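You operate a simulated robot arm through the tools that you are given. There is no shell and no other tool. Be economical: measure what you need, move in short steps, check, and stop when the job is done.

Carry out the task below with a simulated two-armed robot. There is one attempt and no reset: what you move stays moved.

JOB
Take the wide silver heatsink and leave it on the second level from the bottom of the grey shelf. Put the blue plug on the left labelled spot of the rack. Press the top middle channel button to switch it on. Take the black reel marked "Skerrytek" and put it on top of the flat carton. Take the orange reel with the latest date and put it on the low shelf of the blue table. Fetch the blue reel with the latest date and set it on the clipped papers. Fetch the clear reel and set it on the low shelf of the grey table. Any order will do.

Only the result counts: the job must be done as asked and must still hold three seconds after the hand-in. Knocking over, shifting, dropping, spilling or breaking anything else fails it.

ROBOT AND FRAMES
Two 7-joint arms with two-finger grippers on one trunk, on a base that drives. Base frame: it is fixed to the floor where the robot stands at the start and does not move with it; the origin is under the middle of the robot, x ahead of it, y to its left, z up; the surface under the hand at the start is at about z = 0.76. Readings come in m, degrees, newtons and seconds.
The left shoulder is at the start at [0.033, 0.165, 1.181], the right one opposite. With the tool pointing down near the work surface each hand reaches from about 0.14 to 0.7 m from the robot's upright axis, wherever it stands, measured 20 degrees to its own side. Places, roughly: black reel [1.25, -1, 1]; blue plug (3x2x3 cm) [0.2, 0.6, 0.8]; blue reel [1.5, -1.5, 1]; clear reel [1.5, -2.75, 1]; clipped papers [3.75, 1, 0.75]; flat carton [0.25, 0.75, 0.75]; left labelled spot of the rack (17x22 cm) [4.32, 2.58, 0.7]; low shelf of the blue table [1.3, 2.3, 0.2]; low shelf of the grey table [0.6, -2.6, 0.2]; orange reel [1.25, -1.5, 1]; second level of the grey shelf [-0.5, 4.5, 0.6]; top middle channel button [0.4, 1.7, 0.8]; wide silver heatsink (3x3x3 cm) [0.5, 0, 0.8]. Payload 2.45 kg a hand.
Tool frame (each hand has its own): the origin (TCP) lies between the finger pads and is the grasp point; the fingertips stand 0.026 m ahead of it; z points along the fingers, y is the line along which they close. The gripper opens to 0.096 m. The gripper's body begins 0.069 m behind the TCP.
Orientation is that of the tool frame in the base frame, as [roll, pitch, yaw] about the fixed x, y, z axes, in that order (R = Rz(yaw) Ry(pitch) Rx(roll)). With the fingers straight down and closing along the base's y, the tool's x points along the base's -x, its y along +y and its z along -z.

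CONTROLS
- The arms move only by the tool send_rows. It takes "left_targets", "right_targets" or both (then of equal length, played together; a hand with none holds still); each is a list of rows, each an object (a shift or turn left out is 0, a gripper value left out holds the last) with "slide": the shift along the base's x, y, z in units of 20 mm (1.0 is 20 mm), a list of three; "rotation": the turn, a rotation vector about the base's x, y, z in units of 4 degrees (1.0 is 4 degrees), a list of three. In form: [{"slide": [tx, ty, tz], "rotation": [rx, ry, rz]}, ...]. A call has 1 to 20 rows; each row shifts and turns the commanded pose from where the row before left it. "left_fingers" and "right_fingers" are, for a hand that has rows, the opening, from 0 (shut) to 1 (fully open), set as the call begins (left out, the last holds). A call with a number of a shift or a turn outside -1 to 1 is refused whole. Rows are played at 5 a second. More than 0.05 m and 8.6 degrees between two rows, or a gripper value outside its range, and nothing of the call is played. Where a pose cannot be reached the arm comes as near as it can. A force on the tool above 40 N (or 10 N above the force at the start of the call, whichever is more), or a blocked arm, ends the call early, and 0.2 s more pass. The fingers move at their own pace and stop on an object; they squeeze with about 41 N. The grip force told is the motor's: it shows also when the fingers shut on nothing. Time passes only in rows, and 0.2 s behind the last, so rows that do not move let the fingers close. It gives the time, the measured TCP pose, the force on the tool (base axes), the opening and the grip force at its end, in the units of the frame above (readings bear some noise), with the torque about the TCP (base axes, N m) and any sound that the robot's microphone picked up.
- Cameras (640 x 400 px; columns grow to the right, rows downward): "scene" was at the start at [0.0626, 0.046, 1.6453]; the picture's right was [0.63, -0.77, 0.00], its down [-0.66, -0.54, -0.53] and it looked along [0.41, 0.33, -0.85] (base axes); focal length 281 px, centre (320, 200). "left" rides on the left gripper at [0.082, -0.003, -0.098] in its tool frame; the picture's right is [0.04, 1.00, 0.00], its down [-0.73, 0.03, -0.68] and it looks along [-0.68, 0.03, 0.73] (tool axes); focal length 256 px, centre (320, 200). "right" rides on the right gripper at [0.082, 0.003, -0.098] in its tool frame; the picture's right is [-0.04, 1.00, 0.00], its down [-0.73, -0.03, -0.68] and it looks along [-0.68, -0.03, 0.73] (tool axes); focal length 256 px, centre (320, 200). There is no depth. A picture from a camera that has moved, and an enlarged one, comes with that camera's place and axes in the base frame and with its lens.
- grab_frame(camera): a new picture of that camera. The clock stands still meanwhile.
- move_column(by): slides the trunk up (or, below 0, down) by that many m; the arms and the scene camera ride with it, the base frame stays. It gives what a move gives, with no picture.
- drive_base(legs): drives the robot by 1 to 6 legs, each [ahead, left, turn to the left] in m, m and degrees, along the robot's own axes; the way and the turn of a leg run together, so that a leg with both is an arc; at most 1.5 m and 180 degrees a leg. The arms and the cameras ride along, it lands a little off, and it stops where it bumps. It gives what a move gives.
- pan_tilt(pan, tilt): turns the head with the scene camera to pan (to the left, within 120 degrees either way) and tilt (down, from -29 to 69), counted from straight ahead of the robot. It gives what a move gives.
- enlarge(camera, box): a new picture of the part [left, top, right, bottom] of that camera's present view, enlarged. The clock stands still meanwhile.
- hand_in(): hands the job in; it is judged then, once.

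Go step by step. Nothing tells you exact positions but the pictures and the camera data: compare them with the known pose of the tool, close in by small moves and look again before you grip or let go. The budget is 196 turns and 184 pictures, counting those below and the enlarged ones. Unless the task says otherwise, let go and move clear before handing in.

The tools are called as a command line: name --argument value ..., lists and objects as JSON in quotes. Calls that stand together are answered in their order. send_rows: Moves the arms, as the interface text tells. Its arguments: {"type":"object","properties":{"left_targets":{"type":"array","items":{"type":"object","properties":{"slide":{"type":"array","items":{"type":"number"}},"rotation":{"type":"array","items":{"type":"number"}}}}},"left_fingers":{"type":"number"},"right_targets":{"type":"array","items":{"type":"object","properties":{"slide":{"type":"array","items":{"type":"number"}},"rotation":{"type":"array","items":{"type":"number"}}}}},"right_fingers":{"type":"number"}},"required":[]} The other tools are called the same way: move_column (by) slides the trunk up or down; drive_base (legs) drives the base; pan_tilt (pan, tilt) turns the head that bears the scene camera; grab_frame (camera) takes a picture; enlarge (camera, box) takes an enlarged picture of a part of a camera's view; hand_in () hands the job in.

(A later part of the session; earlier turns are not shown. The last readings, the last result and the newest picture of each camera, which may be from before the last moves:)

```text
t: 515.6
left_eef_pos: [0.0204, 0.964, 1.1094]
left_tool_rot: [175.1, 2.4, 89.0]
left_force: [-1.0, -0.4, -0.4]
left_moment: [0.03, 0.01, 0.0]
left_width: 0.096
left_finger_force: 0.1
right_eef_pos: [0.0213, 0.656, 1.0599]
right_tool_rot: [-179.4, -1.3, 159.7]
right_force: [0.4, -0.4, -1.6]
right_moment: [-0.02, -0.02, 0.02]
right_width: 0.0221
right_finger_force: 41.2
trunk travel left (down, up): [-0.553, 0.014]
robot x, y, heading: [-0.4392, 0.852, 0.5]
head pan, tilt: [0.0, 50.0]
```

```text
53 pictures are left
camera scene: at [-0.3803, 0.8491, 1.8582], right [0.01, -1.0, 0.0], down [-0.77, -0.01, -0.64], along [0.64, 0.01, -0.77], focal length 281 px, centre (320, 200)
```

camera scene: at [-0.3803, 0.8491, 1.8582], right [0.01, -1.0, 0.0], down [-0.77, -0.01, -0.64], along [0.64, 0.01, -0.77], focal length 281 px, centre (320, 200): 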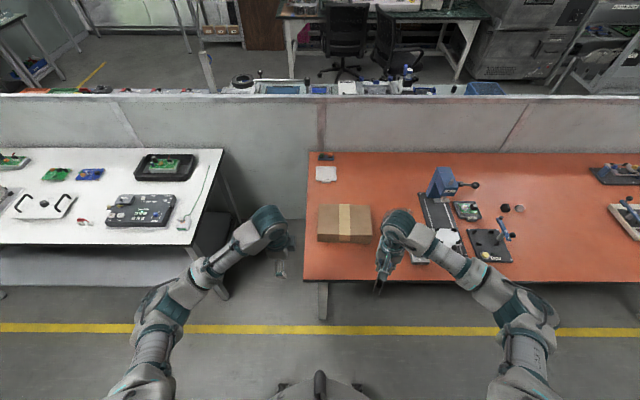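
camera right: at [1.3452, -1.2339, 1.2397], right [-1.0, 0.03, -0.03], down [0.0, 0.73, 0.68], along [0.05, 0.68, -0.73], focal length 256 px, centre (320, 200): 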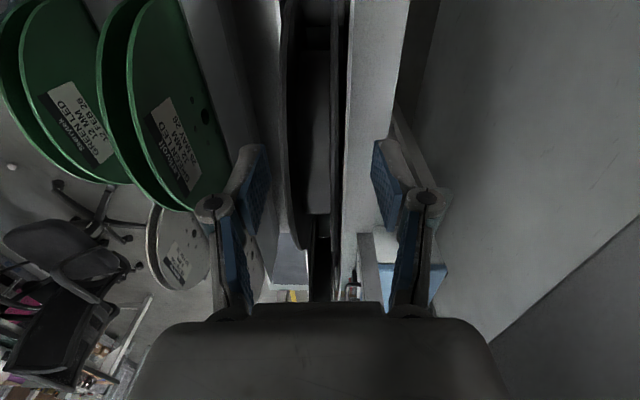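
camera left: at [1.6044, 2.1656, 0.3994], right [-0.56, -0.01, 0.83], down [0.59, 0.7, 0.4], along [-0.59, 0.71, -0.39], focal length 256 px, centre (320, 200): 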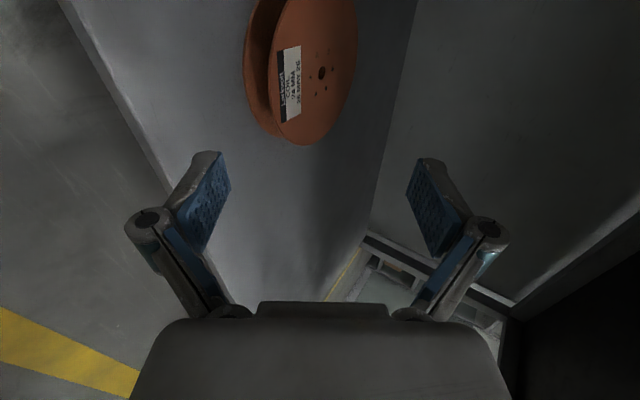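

The carton's top spans about x 0.235–0.425, y 0.635–0.87. Yawing the right hand inward 70°, then pitching.

send_rows --right_targets '[{"slide": [0.2, 0.3, 0], "rotation": [0, 0, -1]}, {"slide": [0.2, 0.3, 0], "rotation": [0, 0, -1]}, {"slide": [0.2, 0.3, 0], "rotation": [0, 0, -1]}, {"slide": [0.2, 0.3, 0], "rotation": [0, 0, -1]}, {"slide": [0.2, 0.3, 0], "rotation": [0, 0, -1]}, {"slide": [0.2, 0.3, 0], "rotation": [0, 0, -1]}, {"slide": [0.2, 0.3, 0], "rotation": [0, 0, -1]}, {"slide": [0.2, 0.3, 0], "rotation": [0, 0, -1]}, {"slide": [0.2, 0.3, 0], "rotation": [0, 0, -1]}, {"slide": [0.2, 0.3, 0], "rotation": [0, 0, -1]}, {"slide": [0.2, 0.3, 0], "rotation": [0, 0, -1]}, {"slide": [0.2, 0.3, 0], "rotation": [0, 0, -1]}, {"slide": [0.2, 0.3, 0], "rotation": [0, 0, -1]}, {"slide": [0.2, 0.3, 0], "rotation": [0, 0, -1]}, {"slide": [0.2, 0.3, 0], "rotation": [0, 0, -1]}, {"slide": [0.2, 0.3, 0], "rotation": [0, 0, -1]}, {"slide": [0, 0, 0], "rotation": [0, 0, -1]}, {"slide": [0, 0, 0], "rotation": [0, 0, -0.4]}]'

send_rows --right_targets '[{"slide": [0.2, 0, 0.3], "rotation": [0, -1, 0]}, {"slide": [0.2, 0, 0.3], "rotation": [0, -1, 0]}, {"slide": [0.2, 0, 0.3], "rotation": [0, -1, 0]}, {"slide": [0.2, 0, 0.3], "rotation": [0, -1, 0]}, {"slide": [0.2, 0, 0], "rotation": [0, -1, 0]}, {"slide": [0.2, 0, 0], "rotation": [0, -1, 0]}, {"slide": [0.2, 0, 0], "rotation": [0, -1, 0]}, {"slide": [0.2, 0, 0], "rotation": [0, -1, 0]}, {"slide": [0.2, 0, 0], "rotation": [0, -1, 0]}, {"slide": [0.2, 0, 0], "rotation": [0, -1, 0]}, {"slide": [0.2, 0, 0], "rotation": [0, -1, 0]}, {"slide": [0.2, 0, 0], "rotation": [0, -1, 0]}, {"slide": [0.2, 0, 0], "rotation": [0, -1, 0]}, {"slide": [0.2, 0, 0], "rotation": [0, -1, 0]}]'

grab_frame --camera "scene"

grab_frame --camera "right"

```text
t: 519.4
left_eef_pos: [0.0205, 0.9645, 1.1095]
left_tool_rot: [175.1, 2.3, 89.1]
left_force: [0.7, -0.5, 0.4]
left_moment: [0.03, 0.01, 0.0]
left_width: 0.0962
left_finger_force: 0.1
right_eef_pos: [0.0854, 0.7524, 1.0609]
right_tool_rot: [-179.3, -1.2, 90.2]
right_force: [-0.2, 0.9, -1.8]
right_moment: [-0.01, 0.01, 0.02]
right_width: 0.0224
right_finger_force: 41.3
trunk travel left (down, up): [-0.553, 0.014]
robot x, y, heading: [-0.4426, 0.8506, 0.2]
head pan, tilt: [0.0, 50.0]
```

```text
t: 522.4
left_eef_pos: [0.0214, 0.9663, 1.1093]
left_tool_rot: [175.1, 2.4, 89.1]
left_force: [0.3, 0.3, -1.5]
left_moment: [0.01, -0.04, -0.02]
left_width: 0.0959
left_finger_force: 0.1
right_eef_pos: [0.1378, 0.764, 1.0832]
right_tool_rot: [126.5, -1.2, 91.7]
right_force: [0.0, -0.4, -1.6]
right_moment: [-0.01, 0.05, 0.0]
right_width: 0.022
right_finger_force: 40.9
right hand out of reach, approached as far as the arm can: row 14
trunk travel left (down, up): [-0.553, 0.014]
robot x, y, heading: [-0.441, 0.8527, 0.6]
head pan, tilt: [0.0, 50.0]
```

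```text
52 pictures are left
camera scene: at [-0.3796, 0.8513, 1.8581], right [0.01, -1.0, 0.0], down [-0.77, -0.01, -0.64], along [0.64, 0.0, -0.77], focal length 281 px, centre (320, 200)
```

scene: 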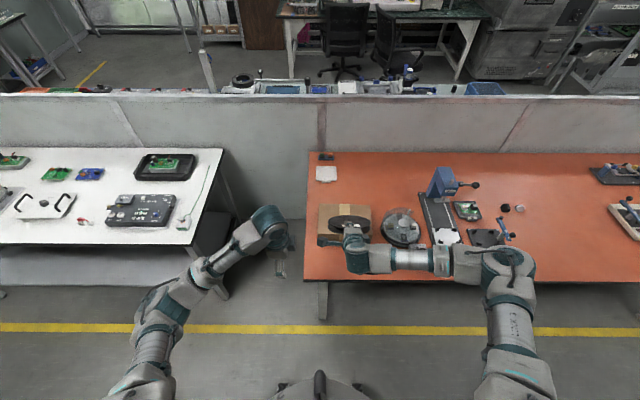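

```text
51 pictures are left
camera right: at [0.0587, 0.8431, 1.1462], right [0.59, -0.04, 0.8], down [-0.54, -0.76, 0.37], along [0.59, -0.65, -0.47], focal length 256 px, centre (320, 200)
```

right: 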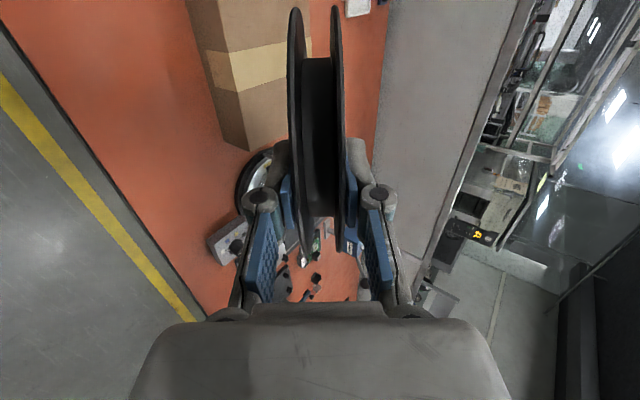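

enlarge --camera "scene" --box '[300, 190, 400, 260]'

```text
5.71 times, centred on (350, 225) of scene
camera zoom: at [-0.3796, 0.8513, 1.8581], right [0.01, -1.0, 0.0], down [-0.77, -0.01, -0.64], along [0.64, 0.0, -0.77], focal length 1608 px, centre (149, 57)
```

zoom: 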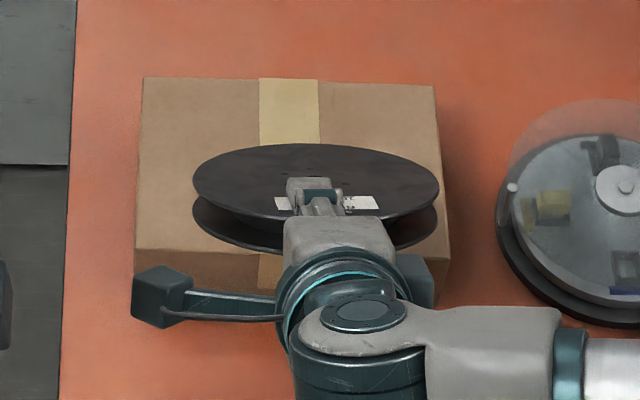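

Carton top: x 0.292–0.459, y 0.62–0.86, z≈0.822. Target TCP (0.349, 0.74, ~0.907). Driving forward and lowering.

drive_base --legs '[[0.205, -0.02, 0]]'

move_column --by -0.13

grab_frame --camera "scene"

```text
t: 524.0
left_eef_pos: [0.2216, 0.9496, 1.1096]
left_tool_rot: [174.9, 2.5, 89.5]
left_force: [0.3, -0.6, -0.1]
left_moment: [0.03, 0.01, 0.0]
left_width: 0.0959
left_finger_force: 0.2
right_eef_pos: [0.3376, 0.7478, 1.0859]
right_tool_rot: [126.3, -1.0, 92.0]
right_force: [-0.2, -0.5, -1.7]
right_moment: [0.05, 0.05, 0.02]
right_width: 0.0224
right_finger_force: 41.1
trunk travel left (down, up): [-0.553, 0.014]
robot x, y, heading: [-0.2382, 0.8349, 0.6]
head pan, tilt: [0.0, 50.0]
```

```text
t: 525.6
left_eef_pos: [0.2209, 0.9484, 0.9809]
left_tool_rot: [174.8, 2.3, 89.5]
left_force: [-0.7, -0.3, 0.6]
left_moment: [0.02, 0.02, 0.01]
left_width: 0.0958
left_finger_force: 0.0
right_eef_pos: [0.3389, 0.7483, 0.9555]
right_tool_rot: [126.3, -1.0, 92.0]
right_force: [1.0, -0.6, -1.5]
right_moment: [0.01, 0.07, 0.03]
right_width: 0.0223
right_finger_force: 40.5
trunk travel left (down, up): [-0.423, 0.144]
robot x, y, heading: [-0.2372, 0.8385, 0.5]
head pan, tilt: [0.0, 50.0]
```

```text
49 pictures are left
camera scene: at [-0.1696, 0.8327, 1.7285], right [0.01, -1.0, 0.0], down [-0.77, -0.01, -0.64], along [0.64, 0.01, -0.77], focal length 281 px, centre (320, 200)
```

scene: 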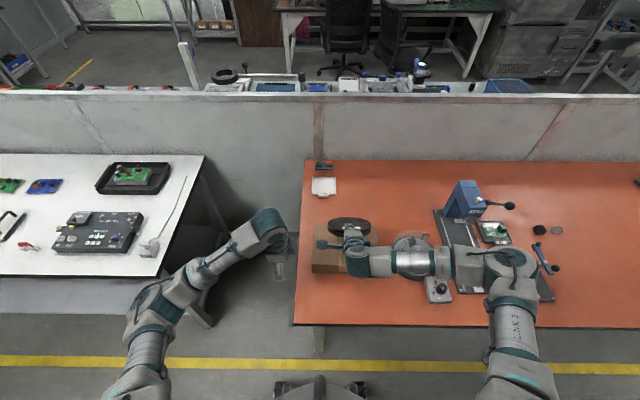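

Lowering to contact.

move_column --by -0.03

send_rows --right_targets '[{"slide": [0.25, -0.1, 0]}, {"slide": [0.25, -0.1, -0.2]}, {"slide": [0, 0, -0.2]}, {"slide": [0, 0, -0.2]}, {"slide": [0, 0, -0.2]}, {"slide": [0, 0, -0.2]}, {"slide": [0, 0, -0.2]}, {"slide": [0, 0, -0.2]}, {"slide": [0, 0, -0.2]}]'

grab_frame --camera "right"

```text
t: 526.3
left_eef_pos: [0.2202, 0.9481, 0.9507]
left_tool_rot: [174.9, 2.3, 89.4]
left_force: [0.1, -0.7, 0.8]
left_moment: [-0.01, -0.01, 0.03]
left_width: 0.096
left_finger_force: 0.0
right_eef_pos: [0.3377, 0.7484, 0.9258]
right_tool_rot: [126.1, -1.1, 92.0]
right_force: [-0.6, -0.5, -1.0]
right_moment: [0.0, 0.04, -0.01]
right_width: 0.022
right_finger_force: 41.3
trunk travel left (down, up): [-0.393, 0.174]
robot x, y, heading: [-0.2368, 0.8348, 0.4]
head pan, tilt: [0.0, 50.0]
```

```text
t: 528.3
left_eef_pos: [0.2205, 0.9485, 0.9513]
left_tool_rot: [174.8, 2.3, 89.4]
left_force: [-0.5, -0.4, -0.4]
left_moment: [-0.02, 0.04, -0.01]
left_width: 0.0961
left_finger_force: 0.1
right_eef_pos: [0.3482, 0.7447, 0.8943]
right_tool_rot: [126.0, -1.0, 92.0]
right_force: [-0.3, -1.8, 19.7]
right_moment: [-0.21, -2.36, -0.21]
right_width: 0.03
right_finger_force: 40.8
trunk travel left (down, up): [-0.393, 0.174]
robot x, y, heading: [-0.2379, 0.8371, 0.6]
head pan, tilt: [0.0, 50.0]
```

```text
48 pictures are left
camera right: at [0.2683, 0.8225, 0.9566], right [0.59, -0.03, 0.81], down [-0.54, -0.76, 0.36], along [0.6, -0.65, -0.47], focal length 256 px, centre (320, 200)
```

right: 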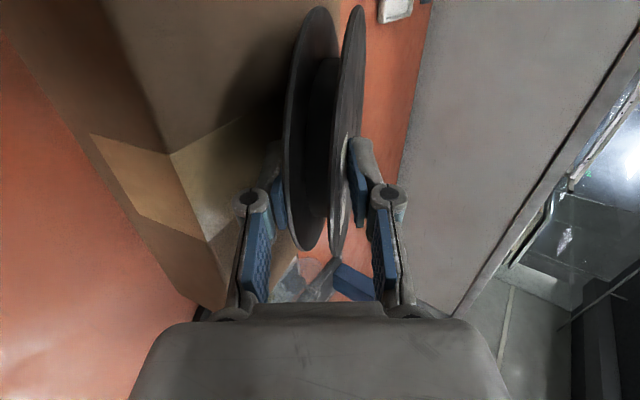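

Contact. Opening in stages and withdrawing.

send_rows --right_targets '[{"slide": [0, 0, 0.15]}, {"slide": [0, 0, 0]}]' --right_fingers 0.6

send_rows --right_targets '[{"slide": [0, 0, 0]}, {"slide": [0, 0, 0]}, {"slide": [0, 0, 0]}]' --right_fingers 1

send_rows --right_targets '[{"slide": [-0.42, 0, 0.3]}, {"slide": [-0.42, 0, 0.3]}, {"slide": [-0.42, 0, 0.3]}, {"slide": [-0.42, 0, 0.3]}, {"slide": [-0.42, 0, 0.3]}, {"slide": [-0.42, 0, 0.3]}, {"slide": [-0.42, 0, 0.3]}, {"slide": [-0.42, 0, 0.3]}, {"slide": [-0.6, 0, 0.4]}, {"slide": [-0.6, 0, 0.4]}, {"slide": [-0.6, 0, 0.4]}]'

grab_frame --camera "right"

enlarge --camera "scene" --box '[280, 180, 420, 300]'

```text
t: 528.9
left_eef_pos: [0.219, 0.9485, 0.95]
left_tool_rot: [174.9, 2.3, 89.4]
left_force: [1.3, 0.7, -0.5]
left_moment: [0.0, -0.02, 0.02]
left_width: 0.0961
left_finger_force: 0.1
right_eef_pos: [0.3485, 0.7423, 0.8953]
right_tool_rot: [126.4, -1.0, 92.1]
right_force: [-0.2, 0.5, -0.8]
right_moment: [0.0, -0.02, -0.02]
right_width: 0.0577
right_finger_force: 0.0
trunk travel left (down, up): [-0.393, 0.174]
robot x, y, heading: [-0.2407, 0.8351, 0.7]
head pan, tilt: [0.0, 50.0]
```

```text
t: 529.7
left_eef_pos: [0.2198, 0.9485, 0.9491]
left_tool_rot: [174.9, 2.3, 89.4]
left_force: [-1.1, -0.7, 1.4]
left_moment: [0.0, 0.0, -0.01]
left_width: 0.0959
left_finger_force: 0.0
right_eef_pos: [0.3491, 0.744, 0.8973]
right_tool_rot: [126.3, -1.0, 92.0]
right_force: [0.6, 0.4, 0.8]
right_moment: [0.01, 0.0, 0.01]
right_width: 0.0961
right_finger_force: 0.0
trunk travel left (down, up): [-0.393, 0.174]
robot x, y, heading: [-0.2383, 0.8333, 0.6]
head pan, tilt: [0.0, 50.0]
```

```text
t: 532.1
left_eef_pos: [0.2194, 0.948, 0.9504]
left_tool_rot: [174.9, 2.4, 89.4]
left_force: [0.1, 0.7, -0.3]
left_moment: [-0.02, 0.02, 0.0]
left_width: 0.096
left_finger_force: 0.0
right_eef_pos: [0.2446, 0.7433, 0.9693]
right_tool_rot: [126.2, -0.9, 92.0]
right_force: [-0.5, 0.5, 0.2]
right_moment: [0.01, 0.02, -0.01]
right_width: 0.0957
right_finger_force: 0.0
trunk travel left (down, up): [-0.393, 0.174]
robot x, y, heading: [-0.2378, 0.8311, 0.7]
head pan, tilt: [0.0, 50.0]
```

```text
47 pictures are left
camera right: at [0.1647, 0.8217, 1.0322], right [0.59, -0.03, 0.8], down [-0.54, -0.76, 0.36], along [0.6, -0.65, -0.47], focal length 256 px, centre (320, 200)
```

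right: 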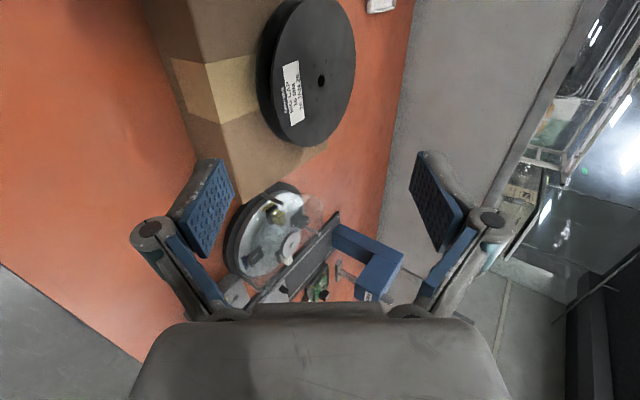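

```text
3.33 times, centred on (350, 240) of scene
camera zoom: at [-0.165, 0.8323, 1.6985], right [0.01, -1.0, 0.0], down [-0.77, -0.01, -0.64], along [0.64, 0.01, -0.77], focal length 938 px, centre (220, 67)
```

zoom: 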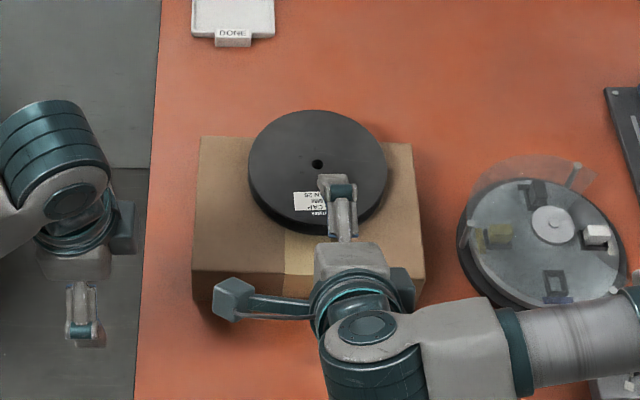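

The black reel lies flat on the carton. Now for the clear reel: raise, straighten the right hand, back off and go south to look.

move_column --by 0.16

drive_base --legs '[[-0.4, 0, 0]]'

send_rows --right_targets '[{"slide": [-0.3, -0.2, 0], "rotation": [0, 1, 0]}, {"slide": [-0.3, -0.2, 0], "rotation": [0, 1, 0]}, {"slide": [-0.3, -0.2, 0], "rotation": [0, 1, 0]}, {"slide": [-0.3, -0.2, 0], "rotation": [0, 1, 0]}, {"slide": [-0.3, -0.2, 0], "rotation": [0, 1, 0]}, {"slide": [-0.3, -0.2, 0], "rotation": [0, 1, 0]}, {"slide": [-0.3, -0.2, 0], "rotation": [0, 1, 0]}, {"slide": [-0.3, -0.2, 0], "rotation": [0, 1, 0]}, {"slide": [-0.3, -0.2, 0], "rotation": [0, 1, 0]}, {"slide": [-0.3, -0.2, 0], "rotation": [0, 1, 0]}, {"slide": [-0.3, -0.2, 0], "rotation": [0, 1, 0]}, {"slide": [-0.3, -0.2, 0], "rotation": [0, 1, 0]}, {"slide": [-0.3, -0.2, 0], "rotation": [0, 1, 0]}]'

drive_base --legs '[[0, 0, -90.6], [1.3, 0, 0], [1.0, 0, 0]]'

pan_tilt --pan 40 --tilt 30

grab_frame --camera "scene"

```text
t: 534.0
left_eef_pos: [0.2204, 0.9477, 1.1104]
left_tool_rot: [175.0, 2.4, 89.5]
left_force: [0.2, -0.1, -0.1]
left_moment: [-0.02, 0.03, -0.03]
left_width: 0.0962
left_finger_force: 0.0
right_eef_pos: [0.245, 0.7437, 1.1279]
right_tool_rot: [126.3, -1.0, 92.1]
right_force: [-0.3, 0.3, 0.1]
right_moment: [-0.01, -0.01, -0.03]
right_width: 0.096
right_finger_force: 0.0
trunk travel left (down, up): [-0.553, 0.014]
robot x, y, heading: [-0.2362, 0.8354, 0.6]
head pan, tilt: [0.0, 50.0]
```

```text
t: 536.5
left_eef_pos: [-0.1986, 0.9433, 1.1101]
left_tool_rot: [175.0, 2.2, 89.4]
left_force: [-0.7, 0.0, 0.2]
left_moment: [0.03, 0.0, 0.02]
left_width: 0.0964
left_finger_force: 0.1
right_eef_pos: [-0.1733, 0.7388, 1.1284]
right_tool_rot: [126.5, -1.2, 92.1]
right_force: [-0.4, 0.0, 0.0]
right_moment: [0.02, -0.02, -0.01]
right_width: 0.0961
right_finger_force: 0.0
trunk travel left (down, up): [-0.553, 0.014]
robot x, y, heading: [-0.6617, 0.8252, 0.7]
head pan, tilt: [0.0, 50.0]
```

```text
t: 539.3
left_eef_pos: [-0.203, 0.9427, 1.1126]
left_tool_rot: [174.6, 2.3, 89.5]
left_force: [0.3, 0.1, 0.5]
left_moment: [-0.04, 0.0, 0.01]
left_width: 0.096
left_finger_force: 0.1
right_eef_pos: [-0.2561, 0.6864, 1.1309]
right_tool_rot: [178.2, -2.2, 90.4]
right_force: [0.1, -0.2, 0.8]
right_moment: [0.05, 0.01, 0.02]
right_width: 0.096
right_finger_force: 0.1
trunk travel left (down, up): [-0.553, 0.014]
robot x, y, heading: [-0.6598, 0.8288, 0.7]
head pan, tilt: [0.0, 50.0]
```

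```text
t: 554.5
left_eef_pos: [-0.5524, -1.915, 1.1118]
left_tool_rot: [174.8, 2.3, -1.0]
left_force: [-0.2, 0.0, -0.6]
left_moment: [-0.02, 0.04, 0.02]
left_width: 0.0962
left_finger_force: 0.1
right_eef_pos: [-0.809, -1.8601, 1.1317]
right_tool_rot: [178.2, -2.2, 0.1]
right_force: [0.7, 0.7, 0.1]
right_moment: [0.02, 0.01, 0.0]
right_width: 0.0961
right_finger_force: 0.1
trunk travel left (down, up): [-0.553, 0.014]
robot x, y, heading: [-0.6634, -1.4589, -89.4]
head pan, tilt: [0.0, 50.0]
```

```text
t: 555.5
left_eef_pos: [-0.5524, -1.9127, 1.1128]
left_tool_rot: [174.5, 2.3, -1.1]
left_force: [0.8, -0.2, -0.3]
left_moment: [-0.03, 0.0, -0.02]
left_width: 0.0961
left_finger_force: 0.1
right_eef_pos: [-0.8102, -1.8591, 1.1307]
right_tool_rot: [178.0, -2.2, 0.1]
right_force: [-1.2, 0.6, 0.0]
right_moment: [-0.01, -0.02, -0.01]
right_width: 0.0959
right_finger_force: 0.1
trunk travel left (down, up): [-0.553, 0.014]
robot x, y, heading: [-0.6638, -1.4581, -89.3]
head pan, tilt: [40.0, 30.0]
```

```text
45 pictures are left
camera scene: at [-0.6074, -1.5178, 1.8877], right [-0.76, -0.65, 0.0], down [-0.32, 0.38, -0.86], along [0.56, -0.66, -0.5], focal length 281 px, centre (320, 200)
```

scene: 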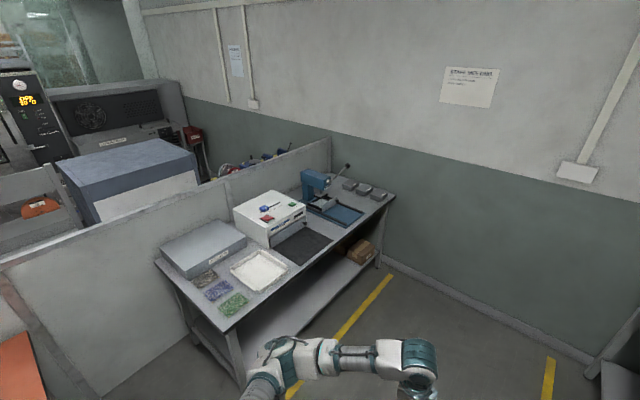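

The grey table with its low shelf is here (front x≈0.27, y −1.9…−3.4), but the clear reel is on the other side of the partition. Going around via the north.

drive_base --legs '[[0, 0, 179.5], [1.25, 0, 0], [1.25, 0, 0], [1.25, 0, 0], [1.15, 0, 0]]'

```text
t: 586.7
left_eef_pos: [-0.7183, 3.9474, 1.1139]
left_tool_rot: [174.5, 2.3, 175.6]
left_force: [-0.2, -0.4, -0.3]
left_moment: [0.01, 0.02, 0.0]
left_width: 0.096
left_finger_force: 0.0
right_eef_pos: [-0.4644, 3.8754, 1.1328]
right_tool_rot: [177.8, -2.2, 176.5]
right_force: [-0.7, -0.5, 0.9]
right_moment: [-0.02, -0.02, -0.01]
right_width: 0.096
right_finger_force: 0.0
trunk travel left (down, up): [-0.553, 0.014]
robot x, y, heading: [-0.634, 3.4871, 86.7]
head pan, tilt: [40.0, 30.0]
```

drive_base --legs '[[0, 0, -86.7], [1.4, 0, 0], [1.35, 0, 0], [0, 0, -90], [1.3, 0, 0]]'

```text
t: 613.9
left_eef_pos: [2.1392, 1.5903, 1.1154]
left_tool_rot: [174.4, 2.2, -5.3]
left_force: [0.6, -0.5, 0.1]
left_moment: [0.04, -0.03, -0.04]
left_width: 0.0963
left_finger_force: 0.2
right_eef_pos: [1.8872, 1.6654, 1.1332]
right_tool_rot: [177.9, -2.2, -4.3]
right_force: [-0.6, -0.4, 0.3]
right_moment: [0.01, -0.03, 0.0]
right_width: 0.0958
right_finger_force: 0.0
trunk travel left (down, up): [-0.553, 0.014]
robot x, y, heading: [2.0637, 2.0478, -93.7]
head pan, tilt: [40.0, 30.0]
```

drive_base --legs '[[0, 0.06, 3.7], [1.35, 0, 0], [1.35, 0, 0]]'

drive_base --legs '[[1.2, 0.05, 0]]'

pan_tilt --pan -40 --tilt 35

grab_frame --camera "scene"

```text
t: 627.5
left_eef_pos: [2.307, -1.0723, 1.1107]
left_tool_rot: [174.4, 3.9, -1.3]
left_force: [1.7, -2.4, -0.3]
left_moment: [0.13, 0.18, 0.01]
left_width: 0.0961
left_finger_force: 0.0
right_eef_pos: [2.0531, -1.0152, 1.1398]
right_tool_rot: [177.6, -0.6, -0.3]
right_force: [2.2, -0.6, 0.8]
right_moment: [-0.03, 0.1, 0.02]
right_width: 0.0959
right_finger_force: 0.1
trunk travel left (down, up): [-0.553, 0.014]
robot x, y, heading: [2.169, -0.6243, -90.5]
head pan, tilt: [40.0, 30.0]
```

```text
t: 633.6
left_eef_pos: [2.2253, -2.2831, 1.1225]
left_tool_rot: [174.0, -0.1, -3.7]
left_force: [-1.8, 0.4, -0.4]
left_moment: [-0.06, -0.15, -0.01]
left_width: 0.096
left_finger_force: 0.0
right_eef_pos: [1.9708, -2.2138, 1.1305]
right_tool_rot: [177.3, -4.5, -2.5]
right_force: [-1.7, 0.1, -0.5]
right_moment: [0.06, -0.17, -0.02]
right_width: 0.0961
right_finger_force: 0.1
trunk travel left (down, up): [-0.553, 0.014]
robot x, y, heading: [2.1795, -1.8364, -92.0]
head pan, tilt: [40.0, 30.0]
```

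```text
t: 635.1
left_eef_pos: [2.2888, -2.2846, 1.1174]
left_tool_rot: [174.0, 2.4, -3.4]
left_force: [0.6, -1.5, -0.3]
left_moment: [0.06, 0.11, -0.03]
left_width: 0.0962
left_finger_force: 0.1
right_eef_pos: [2.0338, -2.2176, 1.1399]
right_tool_rot: [177.2, -1.9, -2.2]
right_force: [1.3, -0.4, -0.2]
right_moment: [0.0, 0.09, 0.01]
right_width: 0.0963
right_finger_force: 0.0
trunk travel left (down, up): [-0.553, 0.014]
robot x, y, heading: [2.1839, -1.8393, -92.4]
head pan, tilt: [-40.0, 35.0]
```

```text
44 pictures are left
camera scene: at [2.1762, -1.8934, 1.8808], right [-0.74, 0.67, 0.02], down [0.36, 0.43, -0.83], along [-0.57, -0.6, -0.56], focal length 281 px, centre (320, 200)
```

scene: 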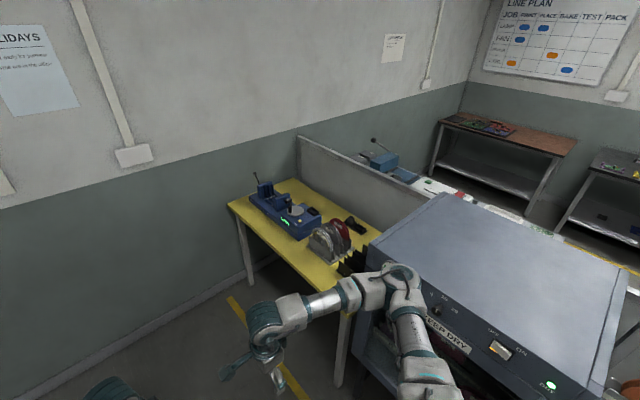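

enlarge --camera "scene" --box '[270, 190, 410, 290]'

```text
4.00 times, centred on (340, 240) of scene
camera zoom: at [2.1762, -1.8934, 1.8808], right [-0.74, 0.67, 0.02], down [0.36, 0.43, -0.83], along [-0.57, -0.6, -0.56], focal length 1125 px, centre (240, 40)
```

zoom: 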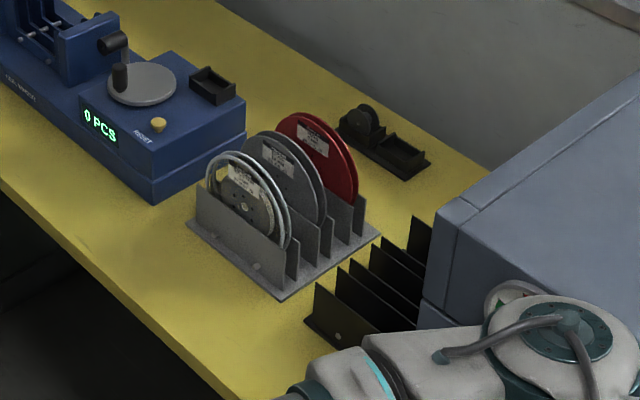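

The clear reel is in the front slot of the stand on the yellow table. Driving to face it.

drive_base --legs '[[0.68, 0.1, 2.4], [0, 0, -90]]'

pan_tilt --pan 0 --tilt 45

grab_frame --camera "scene"

```text
t: 642.7
left_eef_pos: [1.8352, -2.6342, 1.1203]
left_tool_rot: [174.0, 1.2, -88.7]
left_force: [0.9, -0.3, -0.3]
left_moment: [0.03, -0.02, 0.0]
left_width: 0.0959
left_finger_force: 0.0
right_eef_pos: [1.881, -2.3747, 1.1356]
right_tool_rot: [177.2, -3.2, -87.6]
right_force: [0.0, -0.7, -0.1]
right_moment: [0.04, -0.03, -0.01]
right_width: 0.096
right_finger_force: 0.0
trunk travel left (down, up): [-0.553, 0.014]
robot x, y, heading: [2.2765, -2.521, -177.5]
head pan, tilt: [-40.0, 35.0]
```

```text
t: 643.8
left_eef_pos: [1.8413, -2.6809, 1.1183]
left_tool_rot: [173.9, 3.1, -88.6]
left_force: [-0.5, -0.4, -0.4]
left_moment: [0.18, -0.04, 0.02]
left_width: 0.0961
left_finger_force: 0.0
right_eef_pos: [1.8854, -2.4228, 1.1429]
right_tool_rot: [176.9, -1.1, -87.3]
right_force: [0.1, -2.0, -0.1]
right_moment: [0.12, 0.0, -0.01]
right_width: 0.0961
right_finger_force: 0.1
trunk travel left (down, up): [-0.553, 0.014]
robot x, y, heading: [2.2771, -2.5272, -177.2]
head pan, tilt: [0.0, 45.0]
```

```text
42 pictures are left
camera scene: at [2.2054, -2.554, 1.865], right [-0.04, 1.0, 0.01], down [0.71, 0.04, -0.7], along [-0.7, -0.02, -0.71], focal length 281 px, centre (320, 200)
```

scene: 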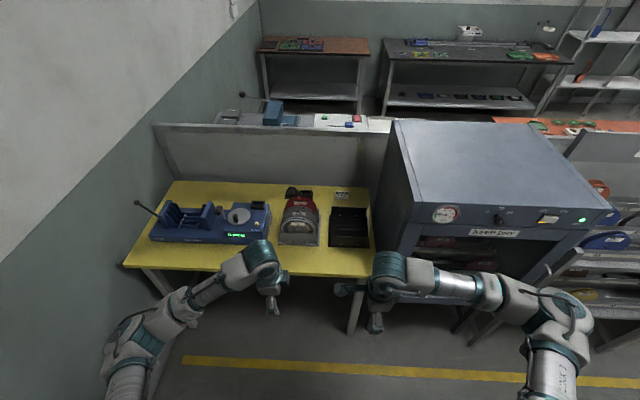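

enlarge --camera "scene" --box '[260, 175, 360, 255]'

```text
5.00 times, centred on (310, 215) of scene
camera zoom: at [2.2054, -2.554, 1.865], right [-0.04, 1.0, 0.01], down [0.71, 0.04, -0.7], along [-0.7, -0.02, -0.71], focal length 1407 px, centre (370, 125)
```

zoom: 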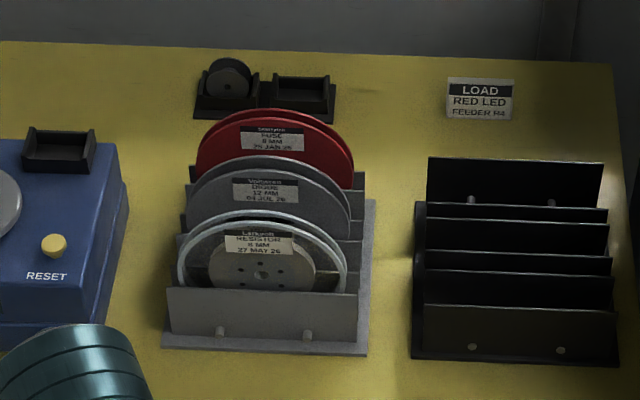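

Clear reel hub ≈ (1.417, −2.671, 0.878), top ≈ 0.956. Moving closer while keeping the right hand off the oven.

drive_base --legs '[[0.17, 0.06, -2.8]]'

send_rows --left_targets '[{"slide": [-0.8, 0, 0], "rotation": [-0.6, 0, 0]}, {"slide": [-0.8, 0, 0]}, {"slide": [-0.8, 0, 0]}, {"slide": [-0.8, 0, 0]}, {"slide": [-0.8, 0, 0]}, {"slide": [-0.8, 0, 0]}, {"slide": [-0.8, 0, 0]}, {"slide": [-0.8, 0, 0]}, {"slide": [-0.8, 0, 0]}, {"slide": [-0.8, 0, 0]}, {"slide": [-0.8, 0, 0]}]'

grab_frame --camera "left"

```text
t: 645.3
left_eef_pos: [1.6748, -2.6405, 1.1282]
left_tool_rot: [173.4, 0.1, -91.6]
left_force: [0.9, 2.2, 0.9]
left_moment: [-0.12, 0.05, -0.03]
left_width: 0.0958
left_finger_force: 0.1
right_eef_pos: [1.733, -2.3845, 1.136]
right_tool_rot: [176.8, -4.3, -90.5]
right_force: [-0.2, 1.4, -0.7]
right_moment: [-0.13, -0.04, -0.04]
right_width: 0.0959
right_finger_force: 0.0
trunk travel left (down, up): [-0.553, 0.014]
robot x, y, heading: [2.11, -2.5747, 180.0]
head pan, tilt: [0.0, 45.0]
```

```text
t: 647.9
left_eef_pos: [1.4994, -2.7202, 1.1209]
left_tool_rot: [173.5, 0.7, -91.2]
left_force: [-0.3, -0.4, 0.0]
left_moment: [0.09, -0.04, -0.01]
left_width: 0.096
left_finger_force: 0.0
right_eef_pos: [1.7326, -2.4609, 1.1463]
right_tool_rot: [176.5, -1.1, -89.9]
right_force: [0.2, -1.0, -0.5]
right_moment: [0.1, 0.02, 0.02]
right_width: 0.0961
right_finger_force: 0.0
trunk travel left (down, up): [-0.553, 0.014]
robot x, y, heading: [2.1062, -2.5851, 179.8]
head pan, tilt: [0.0, 45.0]
stopped in row 11 (left hand): the arm was blocked; the commanded pose is now the measured one
```

```text
40 pictures are left
camera left: at [1.5137, -2.8033, 1.2181], right [-0.99, -0.02, 0.11], down [0.06, 0.72, 0.69], along [-0.1, 0.69, -0.72], focal length 256 px, centre (320, 200)
```

left: 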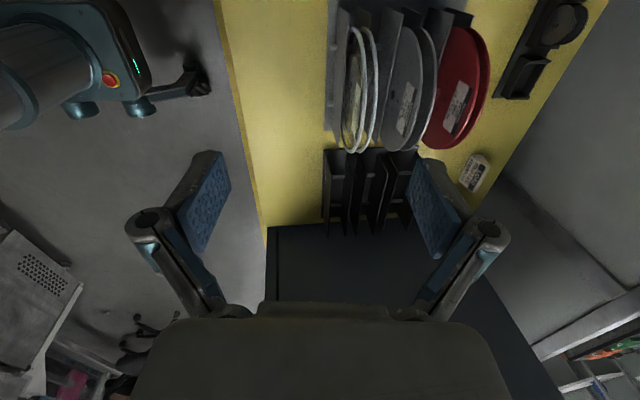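

Correcting a small pitch and positioning above the clear reel.

send_rows --left_targets '[{"slide": [-0.7, 0.5, -0.5], "rotation": [0, -0.8, 0]}, {"slide": [-0.7, 0.5, -0.5], "rotation": [0, -0.8, 0]}, {"slide": [-0.7, 0.5, -1]}, {"slide": [-0.7, 0.5, -1]}, {"slide": [-0.7, 0.3, -1]}, {"slide": [0, 0, -0.5]}, {"slide": [0, 0, 0]}]' --left_fingers 0.7

grab_frame --camera "left"

```text
t: 649.5
left_eef_pos: [1.4462, -2.6625, 1.0559]
left_tool_rot: [179.9, -0.3, -91.3]
left_force: [-0.4, -0.3, 0.3]
left_moment: [0.03, -0.05, 0.0]
left_width: 0.0672
left_finger_force: 0.0
left hand out of reach, approached as far as the arm can: row 4, 5
right_eef_pos: [1.7309, -2.4358, 1.1432]
right_tool_rot: [176.6, -2.3, -90.2]
right_force: [0.2, -0.2, 0.3]
right_moment: [-0.03, 0.01, 0.01]
right_width: 0.0962
right_finger_force: 0.1
trunk travel left (down, up): [-0.553, 0.014]
robot x, y, heading: [2.1109, -2.5839, 179.6]
head pan, tilt: [0.0, 45.0]
```

```text
39 pictures are left
camera left: at [1.4489, -2.7432, 1.1554], right [-1.0, -0.02, 0.0], down [-0.01, 0.74, 0.68], along [-0.01, 0.67, -0.74], focal length 256 px, centre (320, 200)
```

left: 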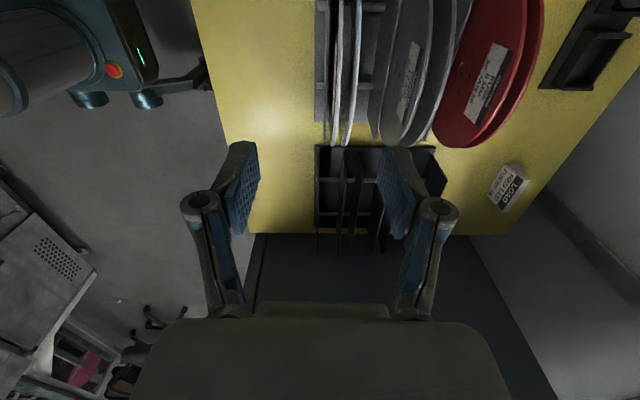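

Reel centre x≈1.428. Nudging the base 2 cm forward and descending with the arm.

drive_base --legs '[[0.022, 0.006, 0]]'

send_rows --left_targets '[{"slide": [0, 0, -0.8]}, {"slide": [0, 0, -0.8]}, {"slide": [0, 0, -0.8]}]' --left_fingers 0.5

grab_frame --camera "left"

```text
t: 650.3
left_eef_pos: [1.4305, -2.639, 1.0618]
left_tool_rot: [179.7, -1.3, -91.5]
left_force: [-0.3, 1.7, -0.3]
left_moment: [-0.16, 0.06, 0.01]
left_width: 0.0671
left_finger_force: 0.1
right_eef_pos: [1.7153, -2.4142, 1.142]
right_tool_rot: [176.4, -3.2, -90.5]
right_force: [0.0, 2.5, -0.2]
right_moment: [-0.08, 0.01, -0.04]
right_width: 0.0962
right_finger_force: 0.1
trunk travel left (down, up): [-0.553, 0.014]
robot x, y, heading: [2.0822, -2.5847, 179.7]
head pan, tilt: [0.0, 45.0]
```

```text
t: 651.1
left_eef_pos: [1.4391, -2.6496, 1.0128]
left_tool_rot: [179.5, -0.6, -91.8]
left_force: [-0.4, 1.3, 0.4]
left_moment: [-0.08, 0.02, -0.03]
left_width: 0.0483
left_finger_force: 0.1
left hand out of reach, approached as far as the arm can: row 2, 3
right_eef_pos: [1.7155, -2.4211, 1.1425]
right_tool_rot: [176.3, -2.6, -90.6]
right_force: [0.1, 0.8, 0.5]
right_moment: [-0.06, -0.03, 0.0]
right_width: 0.0961
right_finger_force: 0.0
trunk travel left (down, up): [-0.553, 0.014]
robot x, y, heading: [2.0827, -2.5841, 180.0]
head pan, tilt: [0.0, 45.0]
```

```text
38 pictures are left
camera left: at [1.4425, -2.7303, 1.1134], right [-1.0, -0.01, 0.01], down [0.0, 0.74, 0.67], along [-0.01, 0.67, -0.74], focal length 256 px, centre (320, 200)
```

left: 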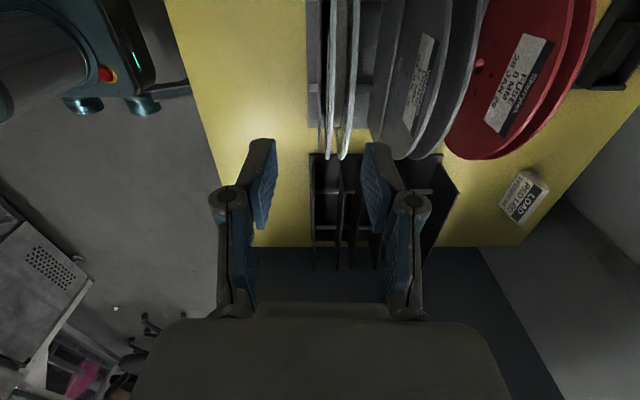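

Using the trunk for the descent; small base correction first.

drive_base --legs '[[0.014, 0.01, 0]]'

move_column --by -0.06

grab_frame --camera "left"

```text
t: 651.9
left_eef_pos: [1.4277, -2.6831, 1.0131]
left_tool_rot: [179.2, 0.4, -91.7]
left_force: [0.0, -0.2, 0.1]
left_moment: [-0.03, 0.04, 0.0]
left_width: 0.0477
left_finger_force: 0.1
right_eef_pos: [1.7041, -2.4571, 1.1484]
right_tool_rot: [176.2, -1.6, -90.3]
right_force: [0.9, 0.7, 0.3]
right_moment: [0.05, 0.05, 0.01]
right_width: 0.0956
right_finger_force: 0.0
trunk travel left (down, up): [-0.553, 0.014]
robot x, y, heading: [2.0738, -2.595, 179.9]
head pan, tilt: [0.0, 45.0]
```

```text
t: 652.9
left_eef_pos: [1.4281, -2.6629, 0.9547]
left_tool_rot: [179.3, -0.8, -91.7]
left_force: [-0.2, 0.0, 0.6]
left_moment: [-0.01, 0.0, 0.0]
left_width: 0.048
left_finger_force: 0.1
right_eef_pos: [1.7052, -2.4347, 1.0865]
right_tool_rot: [176.0, -2.6, -90.4]
right_force: [-0.2, 0.2, 0.0]
right_moment: [0.01, -0.01, 0.02]
right_width: 0.096
right_finger_force: 0.1
trunk travel left (down, up): [-0.493, 0.074]
robot x, y, heading: [2.0751, -2.5883, 179.9]
head pan, tilt: [0.0, 45.0]
```

```text
37 pictures are left
camera left: at [1.4305, -2.7441, 1.0556], right [-1.0, -0.01, 0.01], down [0.0, 0.74, 0.67], along [-0.01, 0.67, -0.74], focal length 256 px, centre (320, 200)
```

left: 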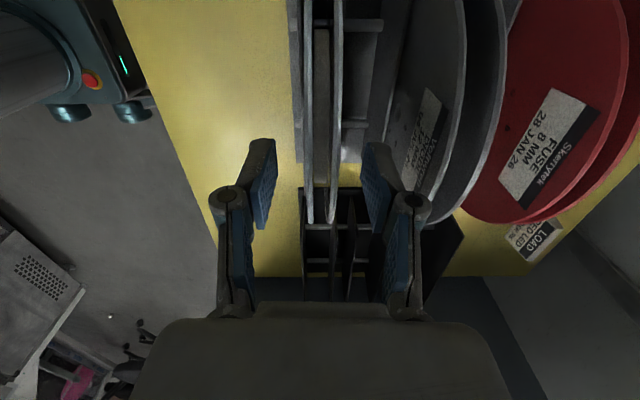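

Centred. Lowering 3 cm more and gripping.

move_column --by -0.03

send_rows --left_targets '[{"slide": [0, 0, 0]}, {"slide": [0, 0, 0]}, {"slide": [0, 0, 0]}]' --left_fingers 0

move_column --by 0.1

grab_frame --camera "left"

```text
t: 653.6
left_eef_pos: [1.4251, -2.6885, 0.9226]
left_tool_rot: [179.6, 0.3, -91.5]
left_force: [0.5, -2.4, 0.8]
left_moment: [0.14, 0.03, 0.0]
left_width: 0.048
left_finger_force: 0.1
right_eef_pos: [1.7039, -2.4631, 1.0586]
right_tool_rot: [176.2, -1.6, -90.1]
right_force: [0.7, -2.5, -0.4]
right_moment: [0.22, 0.0, 0.04]
right_width: 0.0961
right_finger_force: 0.0
trunk travel left (down, up): [-0.463, 0.104]
robot x, y, heading: [2.0719, -2.5965, 179.8]
head pan, tilt: [0.0, 45.0]
```

```text
t: 654.4
left_eef_pos: [1.4226, -2.6767, 0.9264]
left_tool_rot: [179.1, 0.5, -91.6]
left_force: [-3.3, 14.0, 10.7]
left_moment: [-0.13, -0.1, -0.01]
left_width: 0.0144
left_finger_force: 40.4
right_eef_pos: [1.7059, -2.4541, 1.0588]
right_tool_rot: [176.1, -2.0, -90.2]
right_force: [0.9, -0.9, -0.2]
right_moment: [0.08, 0.04, 0.03]
right_width: 0.0958
right_finger_force: 0.1
trunk travel left (down, up): [-0.463, 0.104]
robot x, y, heading: [2.0734, -2.5961, 180.0]
head pan, tilt: [0.0, 45.0]
```

```text
t: 655.7
left_eef_pos: [1.4246, -2.658, 1.0235]
left_tool_rot: [179.4, -0.9, -91.8]
left_force: [-1.1, 0.6, -1.4]
left_moment: [-0.01, -0.04, 0.01]
left_width: 0.0143
left_finger_force: 40.3
right_eef_pos: [1.7046, -2.4302, 1.1543]
right_tool_rot: [176.1, -2.8, -90.3]
right_force: [-0.1, 0.3, 0.4]
right_moment: [-0.03, 0.0, 0.01]
right_width: 0.0958
right_finger_force: 0.0
trunk travel left (down, up): [-0.563, 0.004]
robot x, y, heading: [2.0738, -2.5918, 180.0]
head pan, tilt: [0.0, 45.0]
```

```text
36 pictures are left
camera left: at [1.4275, -2.739, 1.125], right [-1.0, -0.01, 0.01], down [0.0, 0.74, 0.67], along [-0.01, 0.67, -0.74], focal length 256 px, centre (320, 200)
```

left: 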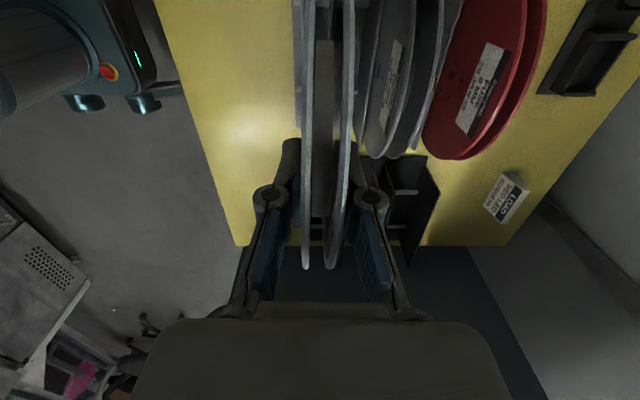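

Clear reel held. Lifting clear of the stand and backing out.

send_rows --left_targets '[{"slide": [0, 0, 0.8]}, {"slide": [0, 0, 0.8]}, {"slide": [0, 0, 0.8]}, {"slide": [0, 0, 0.8]}, {"slide": [0, 0, 0.8]}, {"slide": [0, 0, 0.8]}]'

drive_base --legs '[[-0.2, 0.05, 0]]'

send_rows --left_targets '[{"slide": [1, 0, 0.2]}, {"slide": [1, 0, 0.2]}, {"slide": [1, 0, 0.2]}, {"slide": [1, 0, 0.2]}, {"slide": [1, 0, 0.2]}, {"slide": [1, 0, 0.2]}, {"slide": [1, 0, 0.2]}, {"slide": [1, 0, 0.2]}]'

drive_base --legs '[[0, 0, -90], [1.3, 0.1, 0], [1.3, 0, 0]]'

pan_tilt --pan 0 --tilt 40

grab_frame --camera "scene"

```text
t: 657.1
left_eef_pos: [1.4067, -2.6665, 1.1182]
left_tool_rot: [179.6, -0.5, -91.7]
left_force: [-1.1, -0.5, -1.3]
left_moment: [0.03, -0.02, 0.0]
left_width: 0.014
left_finger_force: 40.2
left hand out of reach, approached as far as the arm can: row 2, 3, 5
right_eef_pos: [1.7032, -2.4416, 1.157]
right_tool_rot: [176.2, -2.6, -90.2]
right_force: [-0.2, -0.6, 0.0]
right_moment: [0.03, 0.02, 0.02]
right_width: 0.0959
right_finger_force: 0.0
trunk travel left (down, up): [-0.563, 0.004]
robot x, y, heading: [2.0736, -2.5962, 179.9]
head pan, tilt: [0.0, 45.0]
```

```text
t: 658.7
left_eef_pos: [1.6014, -2.7025, 1.1151]
left_tool_rot: [179.8, -1.2, -91.6]
left_force: [0.1, 0.9, -2.4]
left_moment: [-0.11, -0.01, 0.02]
left_width: 0.014
left_finger_force: 40.7
right_eef_pos: [1.8963, -2.4751, 1.1519]
right_tool_rot: [176.4, -3.0, -90.3]
right_force: [-1.5, 1.8, -0.1]
right_moment: [-0.09, -0.02, -0.01]
right_width: 0.0958
right_finger_force: 0.0
trunk travel left (down, up): [-0.563, 0.004]
robot x, y, heading: [2.2652, -2.6416, -179.6]
head pan, tilt: [0.0, 45.0]
```

```text
t: 660.5
left_eef_pos: [1.6004, -2.7066, 1.1253]
left_tool_rot: [178.3, -0.3, -91.6]
left_force: [-0.7, 0.1, -1.1]
left_moment: [0.0, 0.0, -0.02]
left_width: 0.0142
left_finger_force: 40.6
left hand out of reach, approached as far as the arm can: row 1, 2, 3, 4, 5, 6, 7, 8
right_eef_pos: [1.9046, -2.4839, 1.1571]
right_tool_rot: [176.0, -2.4, -90.4]
right_force: [1.1, -0.5, 0.5]
right_moment: [0.01, 0.01, -0.01]
right_width: 0.096
right_finger_force: 0.0
trunk travel left (down, up): [-0.563, 0.004]
robot x, y, heading: [2.2665, -2.6401, -179.7]
head pan, tilt: [0.0, 45.0]
```

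```text
t: 677.0
left_eef_pos: [2.0798, 0.6021, 1.1258]
left_tool_rot: [178.2, -0.3, 178.7]
left_force: [0.3, 0.0, -1.7]
left_moment: [0.01, -0.03, 0.01]
left_width: 0.0141
left_finger_force: 40.1
right_eef_pos: [2.3038, 0.2982, 1.1586]
right_tool_rot: [176.0, -2.4, 179.9]
right_force: [0.1, 0.6, 0.4]
right_moment: [-0.01, 0.0, 0.03]
right_width: 0.0959
right_finger_force: 0.0
trunk travel left (down, up): [-0.563, 0.004]
robot x, y, heading: [2.1519, -0.0667, 90.3]
head pan, tilt: [0.0, 45.0]
```

```text
t: 677.6
left_eef_pos: [2.0851, 0.6115, 1.1389]
left_tool_rot: [176.1, 0.1, 178.4]
left_force: [-0.6, 0.1, -1.7]
left_moment: [0.01, -0.03, 0.02]
left_width: 0.0142
left_finger_force: 40.8
right_eef_pos: [2.3061, 0.2964, 1.1591]
right_tool_rot: [175.8, -2.4, 179.9]
right_force: [1.3, -0.2, -0.8]
right_moment: [0.04, -0.02, 0.01]
right_width: 0.0961
right_finger_force: 0.1
trunk travel left (down, up): [-0.563, 0.004]
robot x, y, heading: [2.1537, -0.0633, 90.3]
head pan, tilt: [0.0, 40.0]
```

```text
35 pictures are left
camera scene: at [2.1535, 0.005, 1.8822], right [1.0, 0.0, 0.0], down [0.0, -0.65, -0.76], along [0.0, 0.76, -0.65], focal length 281 px, centre (320, 200)
```

scene: 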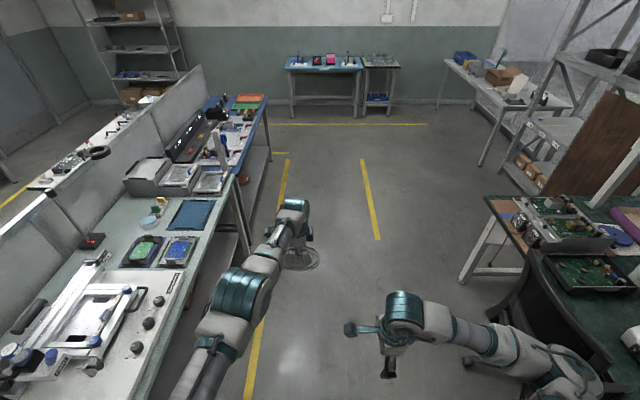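

Clear reel held; the way north is clear. Driving back around.

drive_base --legs '[[1.3, 0, 0], [1.3, 0, 0], [0.88, 0, 0], [0, 0, 89.7]]'

```text
t: 698.3
left_eef_pos: [1.3397, 3.3142, 1.1394]
left_tool_rot: [176.2, 0.2, -90.0]
left_force: [-1.0, 0.2, -1.5]
left_moment: [0.04, -0.01, -0.02]
left_width: 0.0142
left_finger_force: 40.7
right_eef_pos: [1.65, 3.5424, 1.1584]
right_tool_rot: [175.9, -2.5, -88.6]
right_force: [0.5, 0.1, -0.1]
right_moment: [0.03, -0.02, 0.03]
right_width: 0.0958
right_finger_force: 0.1
trunk travel left (down, up): [-0.563, 0.004]
robot x, y, heading: [2.0153, 3.3971, -177.9]
head pan, tilt: [0.0, 40.0]
```

drive_base --legs '[[0, -0.08, -2.1], [1.25, 0, 0], [1.25, 0, 0], [0, 0, 90]]'

drive_base --legs '[[1.4, 0, 0], [1.4, 0, 0]]'

```text
t: 714.9
left_eef_pos: [-0.5015, 2.8509, 1.1498]
left_tool_rot: [174.8, -0.9, -5.9]
left_force: [-2.3, -1.2, -0.1]
left_moment: [0.09, -0.14, 0.0]
left_width: 0.0143
left_finger_force: 40.5
right_eef_pos: [-0.6964, 3.1883, 1.1545]
right_tool_rot: [175.7, -3.8, -4.2]
right_force: [-2.0, -0.2, -0.6]
right_moment: [0.02, -0.15, -0.02]
right_width: 0.0959
right_finger_force: 0.1
trunk travel left (down, up): [-0.563, 0.004]
robot x, y, heading: [-0.4872, 3.5297, -93.7]
head pan, tilt: [0.0, 40.0]
```

```text
t: 728.4
left_eef_pos: [-0.7452, 0.0713, 1.151]
left_tool_rot: [174.6, -0.2, -7.9]
left_force: [-0.9, 0.6, -1.2]
left_moment: [-0.02, -0.03, -0.02]
left_width: 0.0143
left_finger_force: 40.7
right_eef_pos: [-0.9258, 0.4133, 1.1604]
right_tool_rot: [175.5, -2.8, -6.2]
right_force: [-0.4, 0.2, -0.1]
right_moment: [-0.04, -0.11, 0.03]
right_width: 0.0959
right_finger_force: 0.0
trunk travel left (down, up): [-0.563, 0.004]
robot x, y, heading: [-0.7236, 0.7446, -95.5]
head pan, tilt: [0.0, 40.0]
```

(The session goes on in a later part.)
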